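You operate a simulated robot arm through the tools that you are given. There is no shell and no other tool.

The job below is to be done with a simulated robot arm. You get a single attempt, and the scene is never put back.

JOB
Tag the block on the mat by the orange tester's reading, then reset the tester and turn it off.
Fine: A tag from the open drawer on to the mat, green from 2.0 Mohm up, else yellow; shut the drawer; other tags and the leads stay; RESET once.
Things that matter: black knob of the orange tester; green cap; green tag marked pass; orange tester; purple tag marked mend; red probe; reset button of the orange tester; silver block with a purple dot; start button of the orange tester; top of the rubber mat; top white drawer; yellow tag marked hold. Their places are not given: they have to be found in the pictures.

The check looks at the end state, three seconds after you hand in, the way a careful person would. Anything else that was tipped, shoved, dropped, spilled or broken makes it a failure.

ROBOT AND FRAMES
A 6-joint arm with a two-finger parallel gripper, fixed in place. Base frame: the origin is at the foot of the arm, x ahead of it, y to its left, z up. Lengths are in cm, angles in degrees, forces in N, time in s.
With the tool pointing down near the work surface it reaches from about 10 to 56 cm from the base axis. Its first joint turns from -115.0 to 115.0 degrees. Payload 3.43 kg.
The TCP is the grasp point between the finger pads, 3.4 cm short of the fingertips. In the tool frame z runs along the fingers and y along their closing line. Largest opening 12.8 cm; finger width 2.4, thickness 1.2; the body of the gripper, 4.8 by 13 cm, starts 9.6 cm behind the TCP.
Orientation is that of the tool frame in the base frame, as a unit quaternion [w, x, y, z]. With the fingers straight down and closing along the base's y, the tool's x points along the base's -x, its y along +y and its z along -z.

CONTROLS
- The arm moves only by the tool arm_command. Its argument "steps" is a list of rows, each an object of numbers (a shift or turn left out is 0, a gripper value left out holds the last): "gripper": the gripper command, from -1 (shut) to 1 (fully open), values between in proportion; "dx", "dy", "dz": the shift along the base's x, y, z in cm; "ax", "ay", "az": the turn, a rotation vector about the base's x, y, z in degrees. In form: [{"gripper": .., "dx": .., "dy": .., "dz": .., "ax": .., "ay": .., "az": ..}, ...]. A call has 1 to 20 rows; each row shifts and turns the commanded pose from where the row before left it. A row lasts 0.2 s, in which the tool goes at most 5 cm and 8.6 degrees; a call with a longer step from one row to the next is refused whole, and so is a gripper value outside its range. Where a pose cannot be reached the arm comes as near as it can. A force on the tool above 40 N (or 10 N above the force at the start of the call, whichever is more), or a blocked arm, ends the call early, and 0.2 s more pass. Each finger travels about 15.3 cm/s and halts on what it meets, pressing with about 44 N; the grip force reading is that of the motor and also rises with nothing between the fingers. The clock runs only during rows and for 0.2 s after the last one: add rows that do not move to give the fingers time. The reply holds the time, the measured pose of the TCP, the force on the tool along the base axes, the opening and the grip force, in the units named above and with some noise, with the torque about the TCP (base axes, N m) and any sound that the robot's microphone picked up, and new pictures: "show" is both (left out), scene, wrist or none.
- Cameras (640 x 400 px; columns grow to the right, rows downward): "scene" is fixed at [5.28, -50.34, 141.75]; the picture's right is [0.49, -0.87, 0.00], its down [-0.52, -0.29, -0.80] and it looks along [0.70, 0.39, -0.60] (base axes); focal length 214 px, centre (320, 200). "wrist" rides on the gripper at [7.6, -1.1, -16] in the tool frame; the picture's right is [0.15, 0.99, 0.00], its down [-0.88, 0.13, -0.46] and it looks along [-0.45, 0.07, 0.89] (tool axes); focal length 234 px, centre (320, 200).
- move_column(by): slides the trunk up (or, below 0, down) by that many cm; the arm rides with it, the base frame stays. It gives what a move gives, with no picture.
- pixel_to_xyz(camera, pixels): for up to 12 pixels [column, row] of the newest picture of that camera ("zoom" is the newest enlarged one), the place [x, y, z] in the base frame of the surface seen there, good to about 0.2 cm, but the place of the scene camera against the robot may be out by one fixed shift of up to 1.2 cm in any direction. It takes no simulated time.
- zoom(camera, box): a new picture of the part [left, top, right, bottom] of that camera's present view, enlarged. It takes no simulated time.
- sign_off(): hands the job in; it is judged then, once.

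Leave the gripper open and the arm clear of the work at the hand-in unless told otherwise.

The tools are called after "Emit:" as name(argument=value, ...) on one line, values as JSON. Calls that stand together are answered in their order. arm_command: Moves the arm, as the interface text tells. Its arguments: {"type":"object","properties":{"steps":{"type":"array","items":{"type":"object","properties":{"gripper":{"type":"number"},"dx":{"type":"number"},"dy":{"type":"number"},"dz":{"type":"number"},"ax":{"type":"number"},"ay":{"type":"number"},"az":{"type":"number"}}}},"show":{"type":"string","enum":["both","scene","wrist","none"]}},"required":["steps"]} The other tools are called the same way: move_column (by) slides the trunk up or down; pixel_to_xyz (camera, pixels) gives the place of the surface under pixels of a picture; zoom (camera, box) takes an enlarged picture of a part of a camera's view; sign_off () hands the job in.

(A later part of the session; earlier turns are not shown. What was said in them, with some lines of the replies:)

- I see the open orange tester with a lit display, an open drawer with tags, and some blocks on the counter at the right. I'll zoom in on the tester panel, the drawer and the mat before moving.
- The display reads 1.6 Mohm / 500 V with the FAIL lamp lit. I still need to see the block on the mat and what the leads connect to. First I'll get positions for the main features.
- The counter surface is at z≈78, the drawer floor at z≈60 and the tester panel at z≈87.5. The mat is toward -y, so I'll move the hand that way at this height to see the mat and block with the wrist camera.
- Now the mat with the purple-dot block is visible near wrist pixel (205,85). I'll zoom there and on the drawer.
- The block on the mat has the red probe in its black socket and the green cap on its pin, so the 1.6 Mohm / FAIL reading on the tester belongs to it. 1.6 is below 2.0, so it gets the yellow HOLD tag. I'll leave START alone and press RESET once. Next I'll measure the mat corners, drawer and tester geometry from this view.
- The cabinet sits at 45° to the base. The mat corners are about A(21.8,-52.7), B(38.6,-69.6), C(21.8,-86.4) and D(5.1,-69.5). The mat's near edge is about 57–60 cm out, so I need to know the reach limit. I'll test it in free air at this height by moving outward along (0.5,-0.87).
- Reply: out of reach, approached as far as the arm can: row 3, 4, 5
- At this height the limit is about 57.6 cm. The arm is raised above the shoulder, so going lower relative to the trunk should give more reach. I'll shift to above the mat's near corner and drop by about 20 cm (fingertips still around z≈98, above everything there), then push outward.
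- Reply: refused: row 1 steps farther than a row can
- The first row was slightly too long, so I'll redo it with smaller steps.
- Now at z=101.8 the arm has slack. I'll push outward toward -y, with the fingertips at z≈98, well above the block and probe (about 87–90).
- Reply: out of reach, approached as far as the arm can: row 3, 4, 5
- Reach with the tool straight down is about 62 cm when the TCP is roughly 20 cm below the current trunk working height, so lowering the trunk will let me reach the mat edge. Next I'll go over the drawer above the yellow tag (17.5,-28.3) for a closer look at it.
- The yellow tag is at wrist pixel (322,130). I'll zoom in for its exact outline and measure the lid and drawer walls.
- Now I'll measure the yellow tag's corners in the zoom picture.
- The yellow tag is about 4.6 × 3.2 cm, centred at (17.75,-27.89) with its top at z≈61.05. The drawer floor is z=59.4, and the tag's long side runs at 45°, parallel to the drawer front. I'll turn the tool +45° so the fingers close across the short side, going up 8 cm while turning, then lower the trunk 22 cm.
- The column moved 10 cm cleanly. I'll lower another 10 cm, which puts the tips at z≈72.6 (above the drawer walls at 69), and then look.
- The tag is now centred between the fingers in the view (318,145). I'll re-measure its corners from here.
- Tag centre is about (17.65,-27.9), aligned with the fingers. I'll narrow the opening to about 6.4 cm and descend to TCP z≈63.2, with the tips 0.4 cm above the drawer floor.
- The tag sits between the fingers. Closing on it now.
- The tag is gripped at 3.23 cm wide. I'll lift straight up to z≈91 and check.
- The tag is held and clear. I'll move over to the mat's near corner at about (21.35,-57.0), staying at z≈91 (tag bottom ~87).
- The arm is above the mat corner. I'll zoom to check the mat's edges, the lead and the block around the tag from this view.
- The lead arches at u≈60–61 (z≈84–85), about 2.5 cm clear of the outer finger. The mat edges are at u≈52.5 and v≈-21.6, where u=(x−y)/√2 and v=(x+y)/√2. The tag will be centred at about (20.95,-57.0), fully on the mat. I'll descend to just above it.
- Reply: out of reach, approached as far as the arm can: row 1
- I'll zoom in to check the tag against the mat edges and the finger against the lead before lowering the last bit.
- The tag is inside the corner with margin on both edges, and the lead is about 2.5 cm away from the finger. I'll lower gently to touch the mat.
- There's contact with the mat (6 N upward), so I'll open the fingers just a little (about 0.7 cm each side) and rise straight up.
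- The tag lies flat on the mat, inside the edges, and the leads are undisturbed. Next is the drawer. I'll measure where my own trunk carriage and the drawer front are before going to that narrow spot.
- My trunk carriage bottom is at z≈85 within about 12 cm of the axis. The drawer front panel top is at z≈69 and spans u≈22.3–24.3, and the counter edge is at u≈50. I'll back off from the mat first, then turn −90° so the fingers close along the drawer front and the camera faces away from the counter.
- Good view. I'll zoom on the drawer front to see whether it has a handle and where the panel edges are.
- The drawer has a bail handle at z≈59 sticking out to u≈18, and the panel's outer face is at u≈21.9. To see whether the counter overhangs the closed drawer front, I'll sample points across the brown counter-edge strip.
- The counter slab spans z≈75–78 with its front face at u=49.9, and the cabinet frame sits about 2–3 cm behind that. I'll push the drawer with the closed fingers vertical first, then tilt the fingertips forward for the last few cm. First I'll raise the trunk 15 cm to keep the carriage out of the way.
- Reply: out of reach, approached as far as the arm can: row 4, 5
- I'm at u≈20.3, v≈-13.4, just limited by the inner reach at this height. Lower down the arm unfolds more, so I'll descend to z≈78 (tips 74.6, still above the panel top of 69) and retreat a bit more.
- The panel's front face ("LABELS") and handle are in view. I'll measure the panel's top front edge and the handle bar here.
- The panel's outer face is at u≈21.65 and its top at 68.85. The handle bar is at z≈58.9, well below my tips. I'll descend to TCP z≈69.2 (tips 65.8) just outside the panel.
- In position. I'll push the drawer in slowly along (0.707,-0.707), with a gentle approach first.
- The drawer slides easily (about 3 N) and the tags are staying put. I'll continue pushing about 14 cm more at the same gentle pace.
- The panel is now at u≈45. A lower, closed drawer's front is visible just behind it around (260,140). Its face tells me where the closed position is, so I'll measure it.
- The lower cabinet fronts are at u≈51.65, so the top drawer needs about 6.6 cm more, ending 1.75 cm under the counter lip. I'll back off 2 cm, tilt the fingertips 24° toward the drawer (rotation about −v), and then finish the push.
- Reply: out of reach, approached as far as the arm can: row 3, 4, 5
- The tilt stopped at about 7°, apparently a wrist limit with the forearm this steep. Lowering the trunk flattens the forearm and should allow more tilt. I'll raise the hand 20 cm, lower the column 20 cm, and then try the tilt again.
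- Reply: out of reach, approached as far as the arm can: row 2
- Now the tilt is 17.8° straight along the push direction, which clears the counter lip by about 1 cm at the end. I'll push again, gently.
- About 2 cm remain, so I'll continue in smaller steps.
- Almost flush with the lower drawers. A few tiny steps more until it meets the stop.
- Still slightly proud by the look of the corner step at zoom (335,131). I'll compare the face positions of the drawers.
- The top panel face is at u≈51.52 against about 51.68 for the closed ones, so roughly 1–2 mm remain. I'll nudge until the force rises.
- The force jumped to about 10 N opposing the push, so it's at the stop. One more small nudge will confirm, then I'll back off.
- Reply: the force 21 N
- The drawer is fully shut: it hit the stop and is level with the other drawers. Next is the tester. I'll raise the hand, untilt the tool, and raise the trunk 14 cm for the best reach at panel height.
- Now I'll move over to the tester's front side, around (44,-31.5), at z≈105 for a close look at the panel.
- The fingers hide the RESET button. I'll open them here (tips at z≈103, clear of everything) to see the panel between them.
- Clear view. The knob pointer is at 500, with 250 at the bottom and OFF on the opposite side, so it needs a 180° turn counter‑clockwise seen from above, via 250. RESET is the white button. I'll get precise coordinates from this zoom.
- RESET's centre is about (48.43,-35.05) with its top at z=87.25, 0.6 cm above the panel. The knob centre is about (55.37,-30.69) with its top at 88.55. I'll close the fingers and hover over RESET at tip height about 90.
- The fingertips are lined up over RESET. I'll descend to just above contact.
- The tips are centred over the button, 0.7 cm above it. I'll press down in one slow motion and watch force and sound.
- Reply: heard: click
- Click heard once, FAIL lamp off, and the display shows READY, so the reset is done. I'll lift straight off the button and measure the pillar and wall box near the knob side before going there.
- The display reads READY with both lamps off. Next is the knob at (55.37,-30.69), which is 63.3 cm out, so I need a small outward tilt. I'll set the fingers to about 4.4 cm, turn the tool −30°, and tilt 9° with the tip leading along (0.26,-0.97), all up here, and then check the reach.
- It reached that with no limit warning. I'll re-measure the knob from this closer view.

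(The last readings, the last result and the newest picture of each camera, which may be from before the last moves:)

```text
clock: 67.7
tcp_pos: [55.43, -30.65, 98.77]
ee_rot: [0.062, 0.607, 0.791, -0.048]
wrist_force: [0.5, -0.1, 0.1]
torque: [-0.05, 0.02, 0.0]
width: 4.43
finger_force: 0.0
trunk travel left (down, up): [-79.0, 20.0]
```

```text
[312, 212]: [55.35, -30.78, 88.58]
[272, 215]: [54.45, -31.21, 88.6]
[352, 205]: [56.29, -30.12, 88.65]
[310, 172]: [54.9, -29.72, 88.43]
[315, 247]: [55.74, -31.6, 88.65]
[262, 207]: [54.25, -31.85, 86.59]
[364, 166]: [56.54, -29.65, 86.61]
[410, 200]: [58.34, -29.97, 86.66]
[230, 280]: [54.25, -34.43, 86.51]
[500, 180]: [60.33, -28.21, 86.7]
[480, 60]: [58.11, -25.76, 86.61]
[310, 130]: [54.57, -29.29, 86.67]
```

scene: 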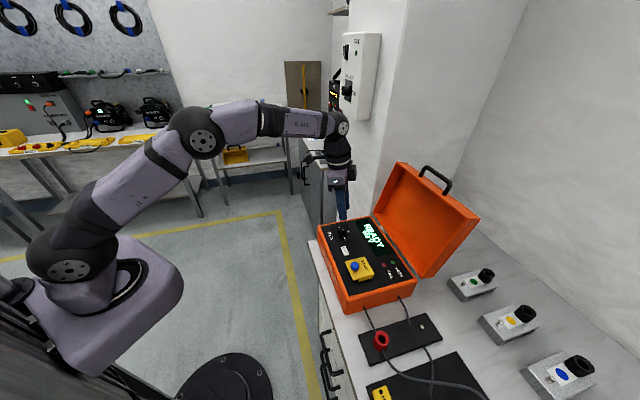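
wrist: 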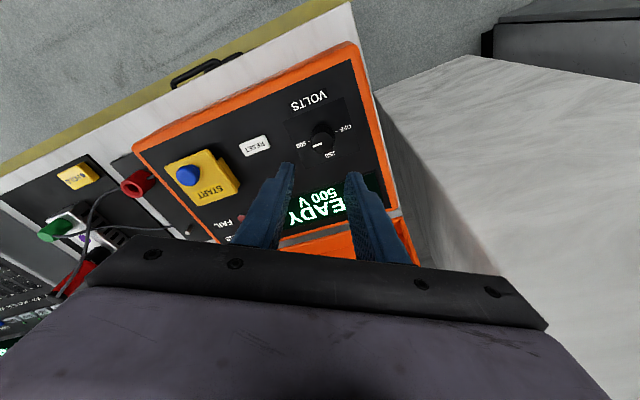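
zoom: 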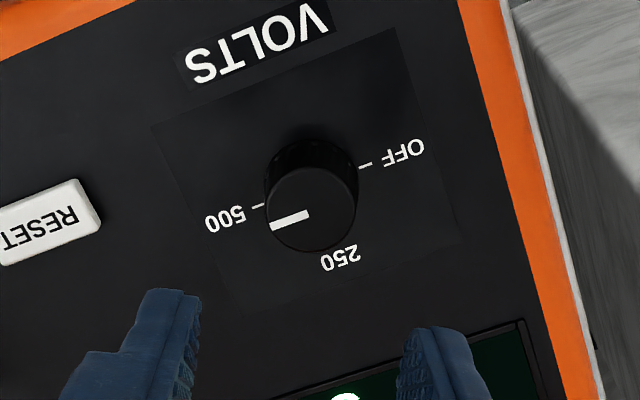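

The knob centre is confirmed at (55.37,-30.7), about 2.2 cm across, with its top at 88.6 and the panel at 86.65. I'm directly over it. I'll descend to TCP z≈91 and check that the fingers straddle it.

Emit:
arm_command(steps=[{"gripper": -0.31, "dx": -0.05, "dy": 0.0, "dz": -2.5}, {"dz": -2.5}, {"dz": -1.7}, {"dz": -1.0}, {"dz": 0}], show="both")

Emit:
zoom(camera="wrist", box=[250, 110, 400, 230])

```text
clock: 68.8
tcp_pos: [55.4, -30.8, 91.1]
ee_rot: [0.063, 0.606, 0.791, -0.047]
wrist_force: [0.3, 0.6, -0.3]
torque: [0.03, -0.02, 0.02]
width: 4.41
finger_force: 0.1
trunk travel left (down, up): [-79.0, 20.0]
```

scene: 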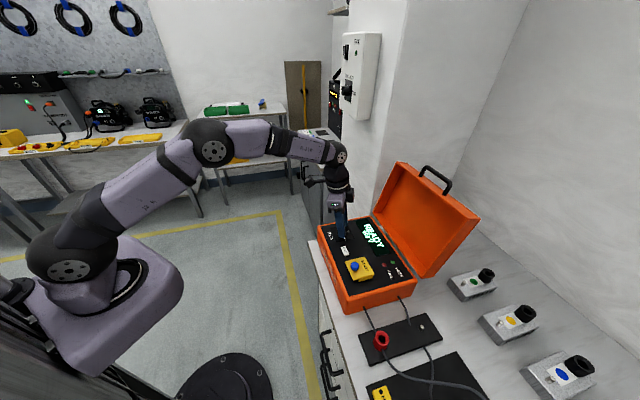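
wrist: 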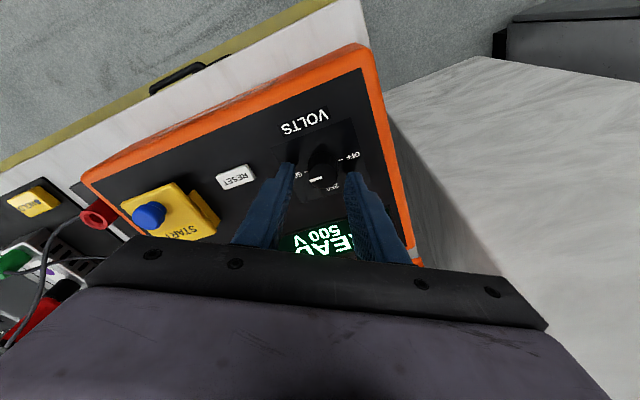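

```text
3.33 times, centred on (325, 170) of wrist
```

zoom: 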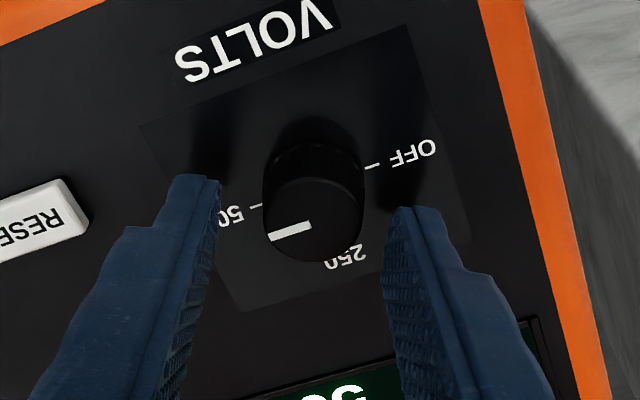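

The fingers straddle the knob. I'll lower another 0.5 cm and close on it.

Emit:
arm_command(steps=[{"gripper": -0.31, "dx": 0, "dy": 0.08, "dz": -0.3}, {"dz": -0.2}, {"gripper": -1}, {"gripper": -1}, {"gripper": -1}], show="wrist")

```text
clock: 70.0
tcp_pos: [55.5, -30.68, 90.6]
ee_rot: [0.062, 0.607, 0.791, -0.047]
wrist_force: [8.3, 2.0, 1.2]
torque: [0.09, -0.37, 0.0]
width: 2.69
finger_force: 45.7
trunk travel left (down, up): [-79.0, 20.0]
```

wrist: 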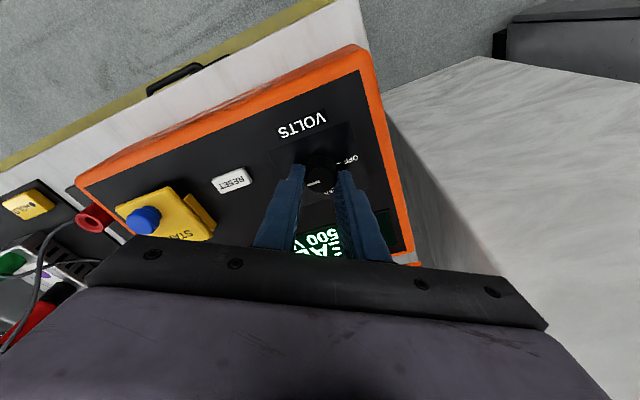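

It's gripped at 2.69 cm. There's an 8 N side force along +x from a slight off-centre grip, so I'll relieve it by 0.1 cm and try the first part of the turn (+30°) to see how it goes.

Emit:
arm_command(steps=[{"gripper": -1, "dx": 0.1, "dy": 0.03}, {"az": 6}, {"az": 6}, {"az": 6}, {"az": 6}, {"az": 6}, {"dz": 0}], show="wrist")

Emit:
zoom(camera="wrist", box=[250, 110, 400, 230])

```text
clock: 71.7
tcp_pos: [55.43, -30.7, 90.6]
ee_rot: [0.072, 0.381, 0.921, -0.029]
wrist_force: [-0.3, -0.7, -1.1]
torque: [-0.11, -0.07, -0.01]
width: 2.65
finger_force: 45.4
trunk travel left (down, up): [-79.0, 20.0]
```

wrist: 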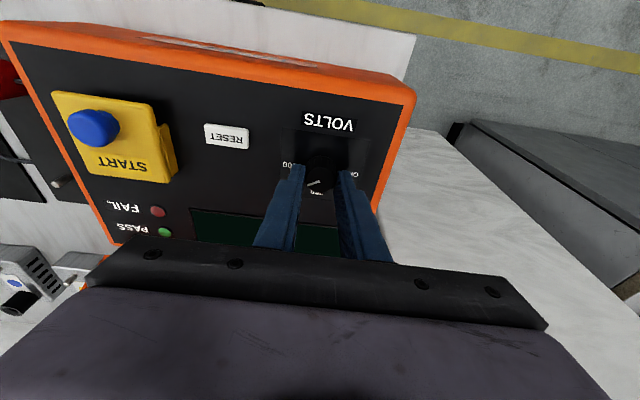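

```text
3.33 times, centred on (325, 170) of wrist
```

zoom: 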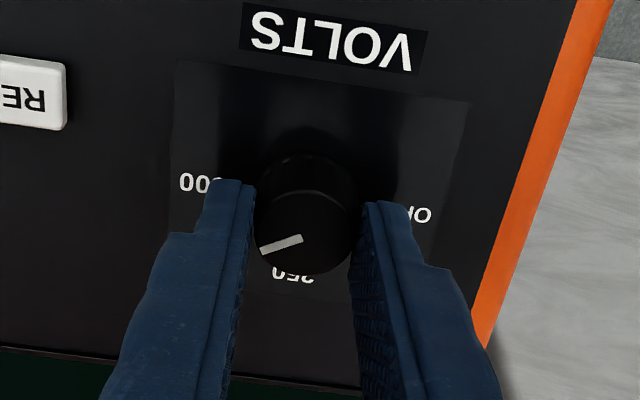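

The knob turns with the gripper: the pointer moved 30° from 500 toward 250, and the display blanked in between. I'll continue +60°.

Emit:
arm_command(steps=[{"gripper": -1, "az": 6}, {"az": 6}, {"az": 6}, {"az": 6}, {"az": 6}, {"az": 6}, {"az": 6}, {"az": 6}, {"az": 6}, {"az": 6}, {"dz": 0}], show="both")

Emit:
zoom(camera="wrist", box=[250, 110, 400, 230])

```text
clock: 74.0
tcp_pos: [55.31, -30.8, 90.64]
ee_rot: [0.078, -0.13, 0.988, 0.01]
wrist_force: [-2.6, -7.6, -1.4]
torque: [-0.31, 0.09, -0.04]
width: 2.66
finger_force: 45.0
trunk travel left (down, up): [-79.0, 20.0]
```

scene: 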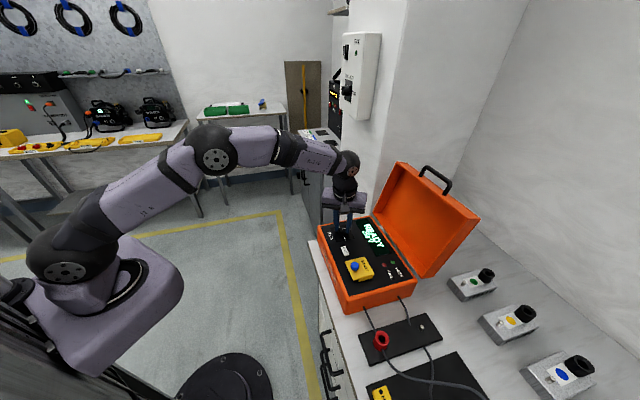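
wrist: 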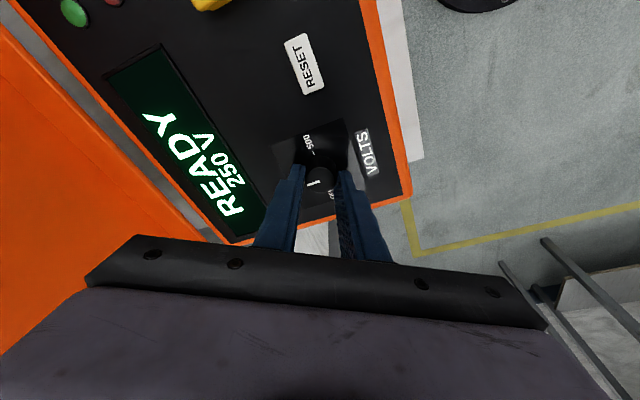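

```text
3.33 times, centred on (325, 170) of wrist
```

zoom: 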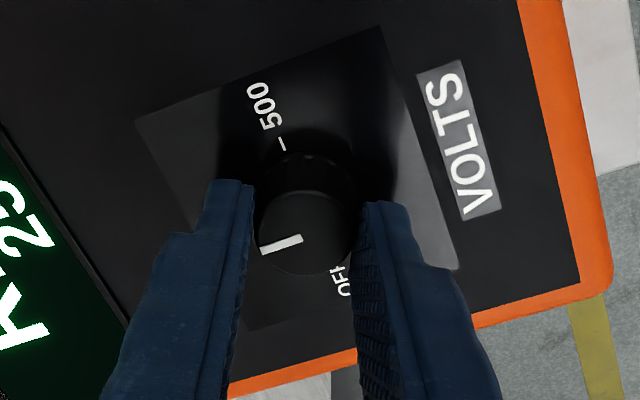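

The knob is now at 250 (display "READY 250 V"). I'll open the fingers, rise 3 cm, turn back −90°, and regrip for the second half.

Emit:
arm_command(steps=[{"gripper": -0.31}, {"gripper": -0.31}, {"dz": 1.5}, {"dz": 1.5}, {"az": -7.5, "dx": 0.03, "dy": 0.05}, {"az": -7.5, "dx": 0.03, "dy": 0.05}, {"az": -7.5}, {"az": -7.5}, {"az": -7.5}, {"az": -7.5}, {"az": -7.5}, {"az": -7.5}, {"az": -7.5}, {"az": -7.5}, {"az": -7.5}, {"az": -7.5}, {"dz": 0}], show="both")

Emit:
zoom(camera="wrist", box=[250, 100, 400, 220])

```text
clock: 77.7
tcp_pos: [55.58, -30.48, 93.6]
ee_rot: [0.061, 0.608, 0.79, -0.047]
wrist_force: [-0.3, -0.3, -0.1]
torque: [-0.02, -0.02, 0.01]
width: 4.43
finger_force: 0.1
trunk travel left (down, up): [-79.0, 20.0]
```

scene: 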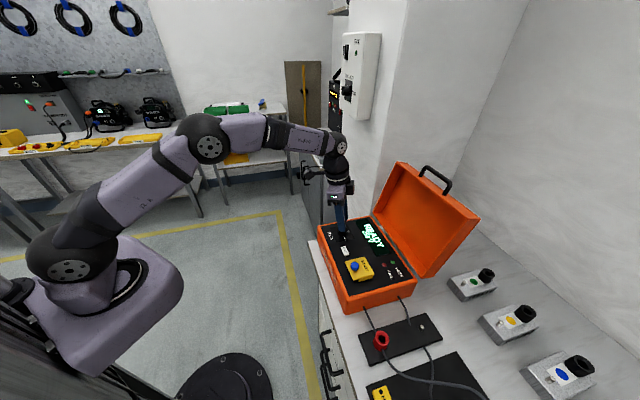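
wrist: 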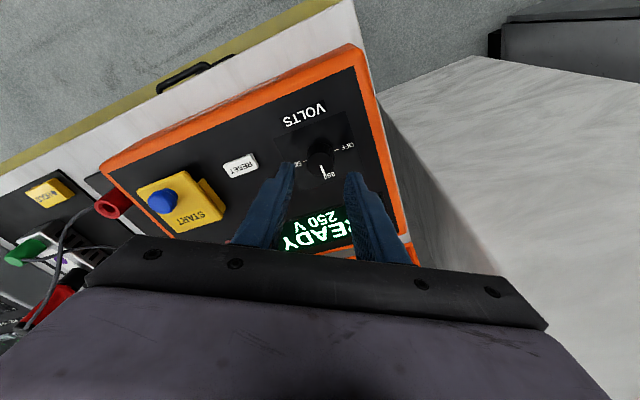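

```text
3.33 times, centred on (325, 160) of wrist
```

zoom: 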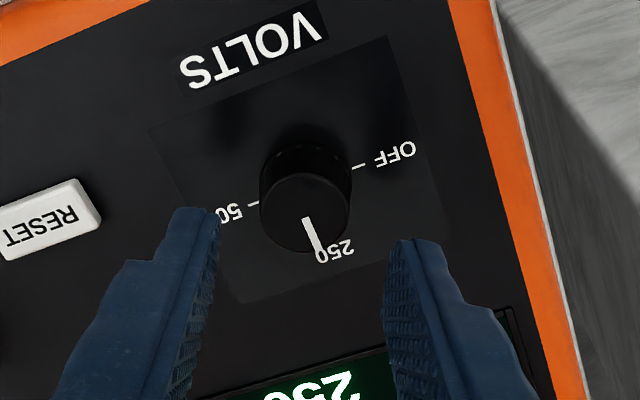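

The pointer is at 250. I'll recentre slightly to (55.45,-30.7), go down, and regrip.

Emit:
arm_command(steps=[{"gripper": -0.31, "dx": -0.12, "dy": -0.2}, {"dz": -1}, {"dz": -1}, {"dz": -0.7}, {"dz": -0.3}, {"gripper": -1}, {"gripper": -1}, {"gripper": -1}], show="wrist")

```text
clock: 79.5
tcp_pos: [55.53, -30.69, 90.61]
ee_rot: [0.062, 0.607, 0.791, -0.047]
wrist_force: [3.5, 1.3, -0.6]
torque: [-0.04, -0.3, 0.0]
width: 2.65
finger_force: 45.1
trunk travel left (down, up): [-79.0, 20.0]
```

wrist: 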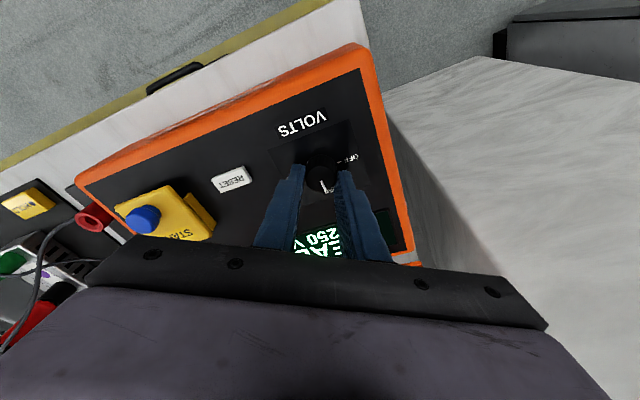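

Regripped with low side force. I'll turn +90° toward OFF.

Emit:
arm_command(steps=[{"gripper": -1, "az": 6}, {"az": 6}, {"az": 6}, {"az": 6}, {"az": 6}, {"az": 6}, {"az": 6}, {"az": 6}, {"az": 6}, {"az": 6}, {"az": 6}, {"az": 6}, {"az": 6}, {"az": 6}, {"dz": 0}], show="both")

Emit:
zoom(camera="wrist", box=[250, 110, 400, 230])

```text
clock: 82.7
tcp_pos: [55.52, -30.75, 90.71]
ee_rot: [0.078, -0.079, 0.994, 0.005]
wrist_force: [11.9, -0.6, 1.2]
torque: [-0.02, -0.43, 0.02]
width: 2.64
finger_force: 45.1
trunk travel left (down, up): [-79.0, 20.0]
```

scene: 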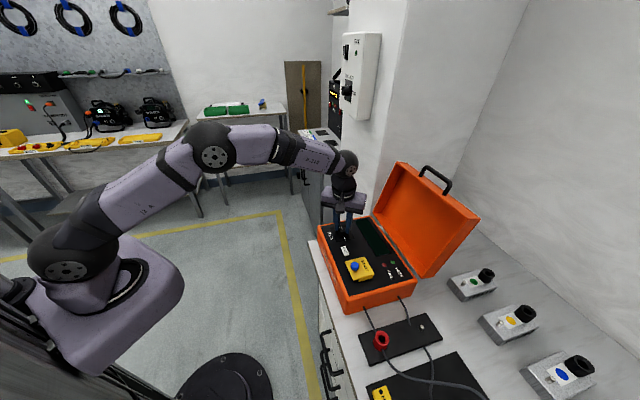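
wrist: 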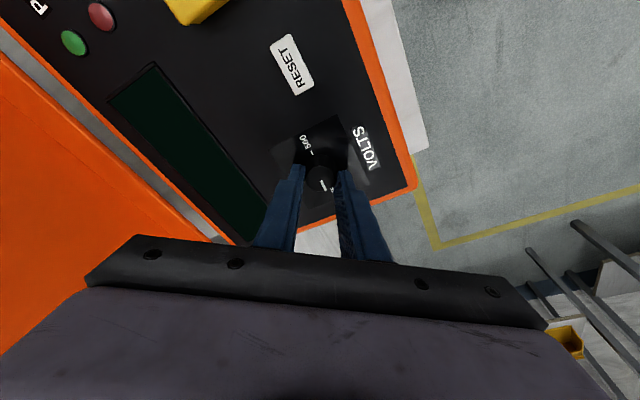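

```text
3.33 times, centred on (325, 170) of wrist
```

zoom: 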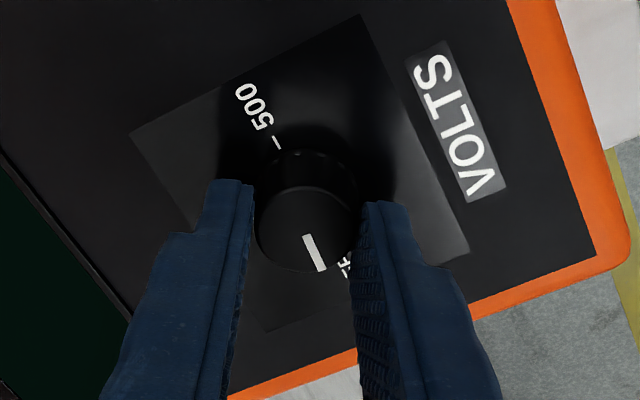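

The display is dark now, after 84° turned. The pointer is still a few degrees short of being opposite the 500 dash, so I'll add the last 6° to complete the 90°.

Emit:
arm_command(steps=[{"gripper": -1, "dx": 0.08, "az": 3}, {"az": 3}, {"dz": 0}], show="wrist")

Emit:
zoom(camera="wrist", box=[280, 110, 370, 200])

```text
clock: 83.5
tcp_pos: [55.51, -30.8, 90.59]
ee_rot: [0.078, -0.129, 0.989, 0.01]
wrist_force: [7.7, -2.1, 3.6]
torque: [0.09, -0.27, -0.58]
width: 2.63
finger_force: 45.1
trunk travel left (down, up): [-79.0, 20.0]
```

wrist: 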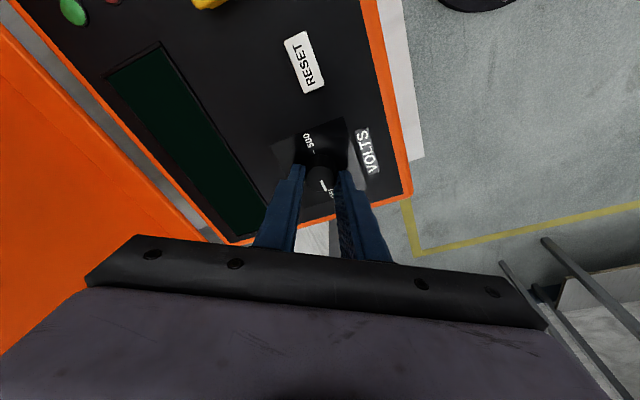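

```text
4.44 times, centred on (325, 155) of wrist
```

zoom: 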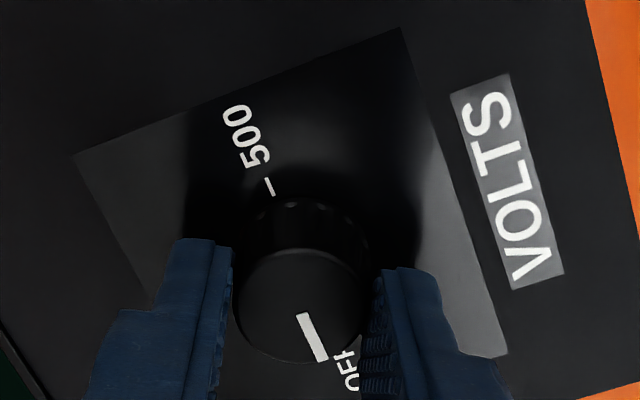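

The twisting torque rose to −0.58 N·m, so the knob reached its end stop. The pointer is now exactly opposite the 500 dash, at OFF, and the display is dark. I'll release, rise and look.

Emit:
arm_command(steps=[{"gripper": -0.31}, {"gripper": -0.31}, {"dz": 1.5}, {"dz": 2}, {"dz": 3}, {"dz": 3}, {"dz": 0}], show="both")

Emit:
zoom(camera="wrist", box=[250, 80, 390, 200])

Emit:
zoom(camera="scene", box=[310, 200, 430, 320])

```text
clock: 85.0
tcp_pos: [55.19, -30.73, 100.25]
ee_rot: [0.078, -0.13, 0.988, 0.011]
wrist_force: [0.0, 0.2, 0.4]
torque: [0.0, 0.01, 0.0]
width: 4.44
finger_force: 0.0
trunk travel left (down, up): [-79.0, 20.0]
```

scene: 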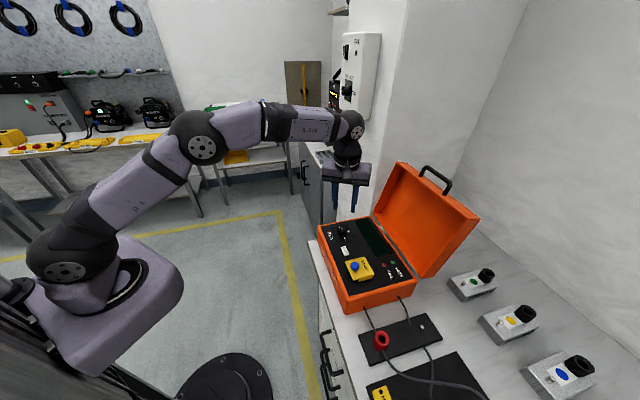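
wrist: 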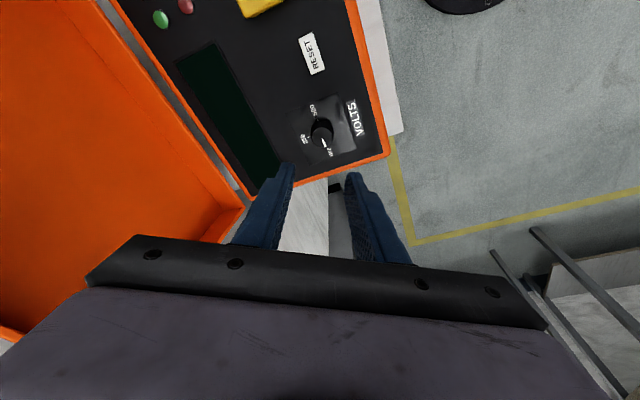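

```text
3.33 times, centred on (320, 140) of wrist
```

zoom: 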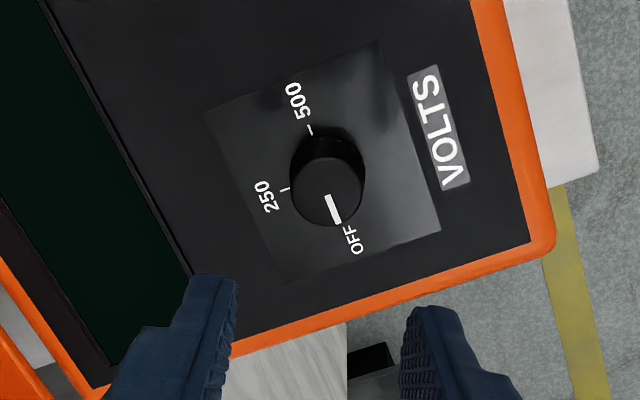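

```text
3.33 times, centred on (370, 260) of scene
```

zoom: 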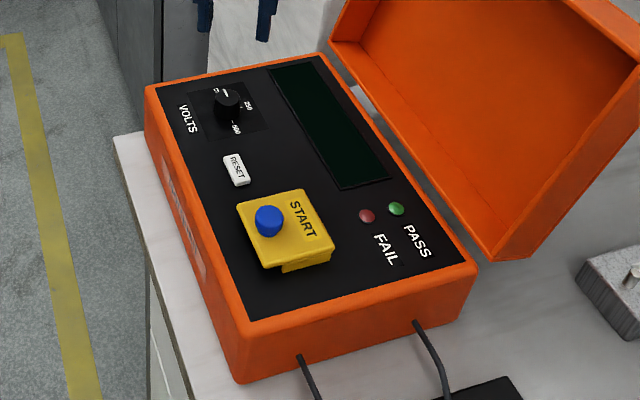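

The knob is on OFF with the display and lamps dark. I'll retreat up and back from the counter, untilt, open the gripper, and then inspect everything.

Emit:
arm_command(steps=[{"gripper": -0.31, "dz": 4}, {"dx": -3, "dy": 1, "dz": 3}, {"dx": -4, "dy": 2, "ax": 2.3, "ay": -8.2}, {"dx": -4, "dy": 2}, {"dx": -4, "dy": 2}, {"gripper": 1, "dx": -4, "dy": 2}, {"dx": -4, "dy": 2}, {"dx": -2, "dy": 1}, {"dz": 0}, {"dz": 0}], show="both")

```text
clock: 87.2
tcp_pos: [30.57, -18.62, 107.17]
ee_rot: [0.151, -0.129, 0.98, 0.021]
wrist_force: [-0.6, -0.2, 0.1]
torque: [-0.01, 0.04, 0.0]
width: 12.8
finger_force: 0.1
trunk travel left (down, up): [-79.0, 20.0]
```

scene: 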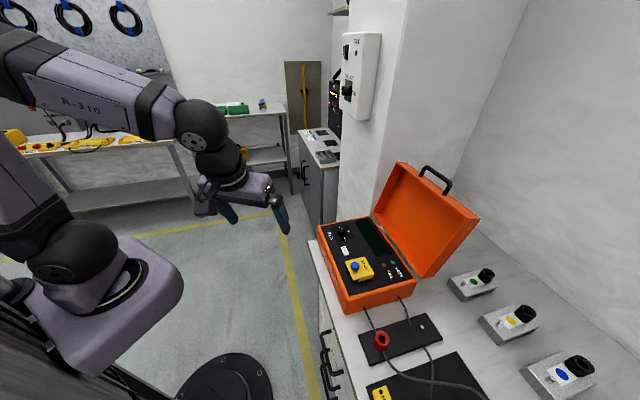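
wrist: 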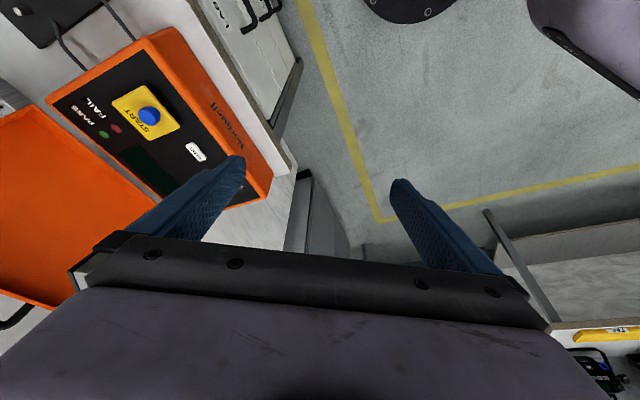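

That untilt went the wrong way (harmless, in free air). I'll correct it and move to a spot overlooking the mat for a final check.

Emit:
arm_command(steps=[{"gripper": 1, "ax": -2.1, "ay": 7.9}, {"ax": -2.1, "ay": 7.9}, {"az": -7.5, "dx": -1, "dy": -3, "dz": 2}, {"az": -7.5, "dx": -1, "dy": -4}, {"dx": -1, "dy": -4}, {"dx": -1, "dy": -4}, {"dx": -1, "dy": -4}, {"dz": 0}], show="both")

Emit:
zoom(camera="wrist", box=[120, 0, 420, 200])

```text
clock: 89.0
tcp_pos: [25.47, -37.66, 109.01]
ee_rot: [0.01, 0.001, 1.0, 0.0]
wrist_force: [0.8, 1.4, -0.9]
torque: [0.02, -0.02, 0.0]
width: 12.81
finger_force: 0.0
trunk travel left (down, up): [-79.0, 20.0]
```

scene: 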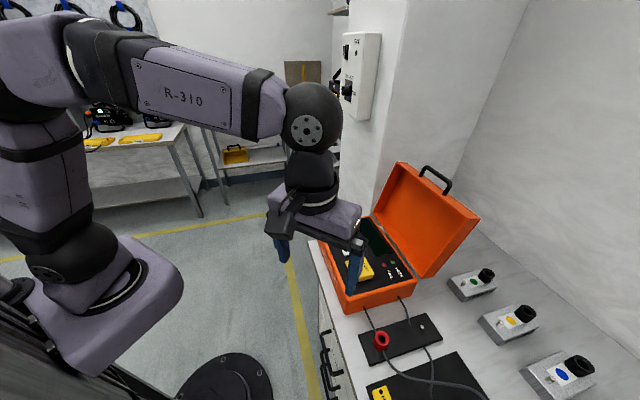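
wrist: 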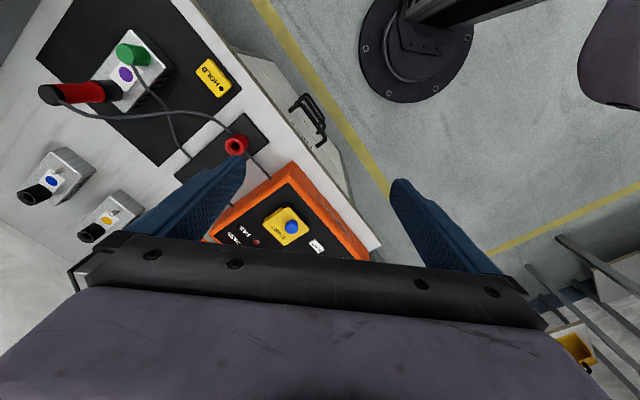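

```text
2.00 times, centred on (270, 100) of wrist
```

zoom: 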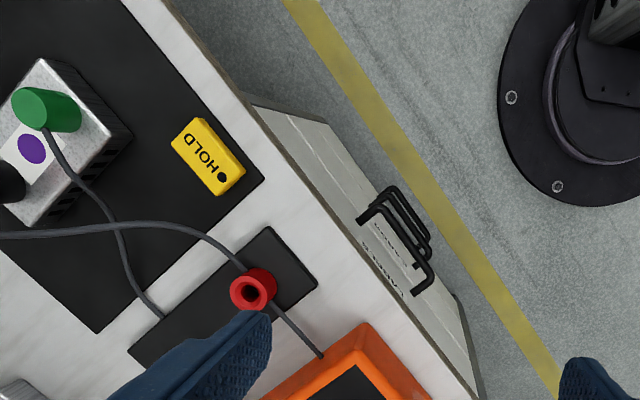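

The tag lies fully on the mat, and the leads, probe and cap are as before. I'll verify that the drawer stayed shut by comparing the handle and face positions.

Emit:
zoom(camera="wrist", box=[230, 40, 390, 240])

Emit:
pixel_to_xyz(camera="wrist", pixels=[[318, 130], [322, 122], [320, 112], [300, 128], [290, 110], [330, 165], [340, 175], [262, 66], [280, 80], [213, 78], [200, 72], [225, 90]])

```text
2.00 times, centred on (310, 140) of wrist
```

zoom: 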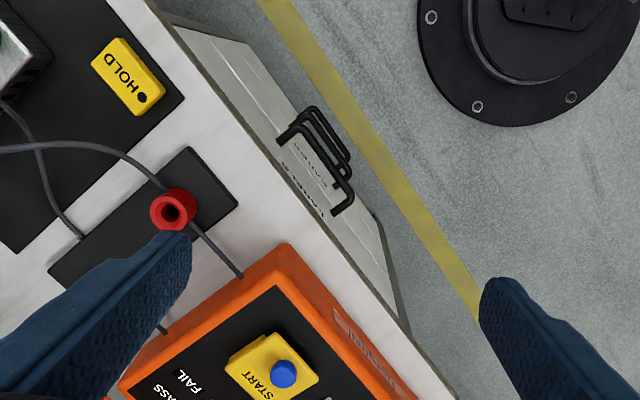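

```text
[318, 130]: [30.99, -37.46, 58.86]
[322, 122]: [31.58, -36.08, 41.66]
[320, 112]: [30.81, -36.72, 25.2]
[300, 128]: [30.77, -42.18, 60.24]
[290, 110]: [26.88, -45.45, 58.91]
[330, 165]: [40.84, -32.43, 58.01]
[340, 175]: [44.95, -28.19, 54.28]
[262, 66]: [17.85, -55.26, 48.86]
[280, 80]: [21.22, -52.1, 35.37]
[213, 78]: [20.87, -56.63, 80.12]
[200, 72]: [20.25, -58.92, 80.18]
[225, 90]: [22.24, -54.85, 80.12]
```

The drawer face is at u≈51.7, the same as the closed drawers, so it's shut. The tag top is at (20.9,-56.6), inside the mat. I'll move the arm clear of the work with the gripper open before handing in.

Emit:
arm_command(steps=[{"gripper": 1, "dy": 4}, {"dy": 4}, {"dy": 4}, {"dy": 4}, {"dy": 4}, {"dz": 0}, {"dz": 0}], show="both")

Emit:
zoom(camera="scene", box=[300, 200, 500, 400])

```text
clock: 90.7
tcp_pos: [25.41, -17.58, 108.95]
ee_rot: [0.009, 0.0, 1.0, 0.001]
wrist_force: [0.7, -1.4, -0.1]
torque: [0.01, -0.02, -0.01]
width: 12.82
finger_force: 0.1
trunk travel left (down, up): [-79.0, 20.0]
```

scene: 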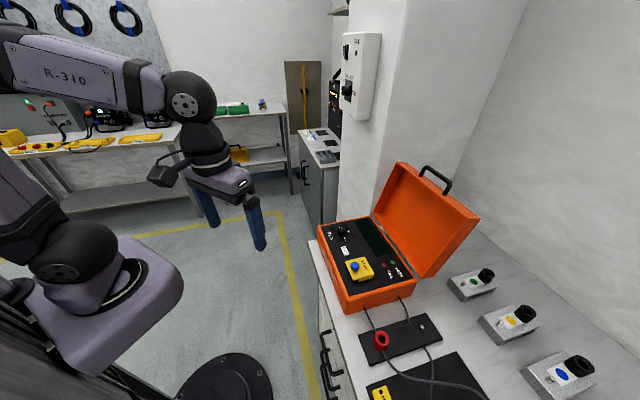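
wrist: 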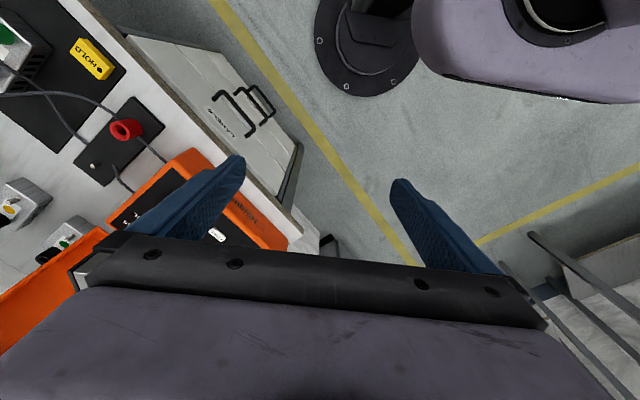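

```text
2.00 times, centred on (400, 300) of scene
```

zoom: 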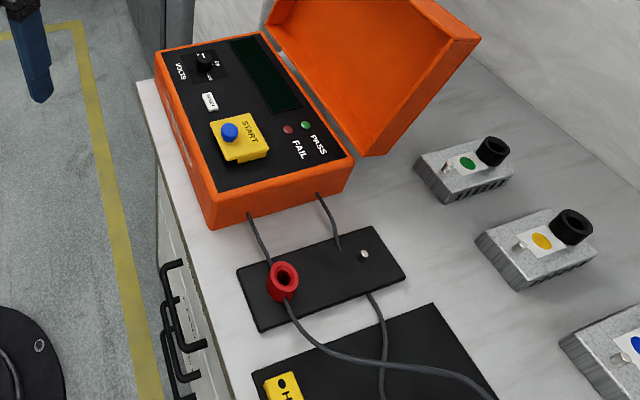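

The yellow HOLD tag is on the mat, the drawer is shut and the leads are untouched. RESET was pressed once, the knob is at OFF with the display dark, and the arm is clear with the gripper open. Handing in.

Emit:
sign_off()

```text
The job is handed in.
```

The job is done and handed in; I haven't seen the result of the check.

- **Reading:** the tester showed 1.6 Mohm at 500 V with the FAIL lamp lit. The red probe and green cap were both on the purple-dot block. 1.6 is under 2.0, so the block gets yellow. I took the reading already on the display and did not press START.
- **Tag:** the yellow HOLD tag is fully on the mat, at the near corner in front of the block. The leads, red probe and green cap are where they were.
- **Drawer:** it is pushed in to its stop and level with the closed drawers below. The green and two purple tags stayed inside.
- **Reset:** I pressed RESET once. It clicked, the FAIL lamp went out and the display changed to READY.
- **Off:** I turned the black knob from 500 through 250 to OFF in two grips. The display and lamps are dark.

At hand-in the gripper was open and the arm was clear of the counter.
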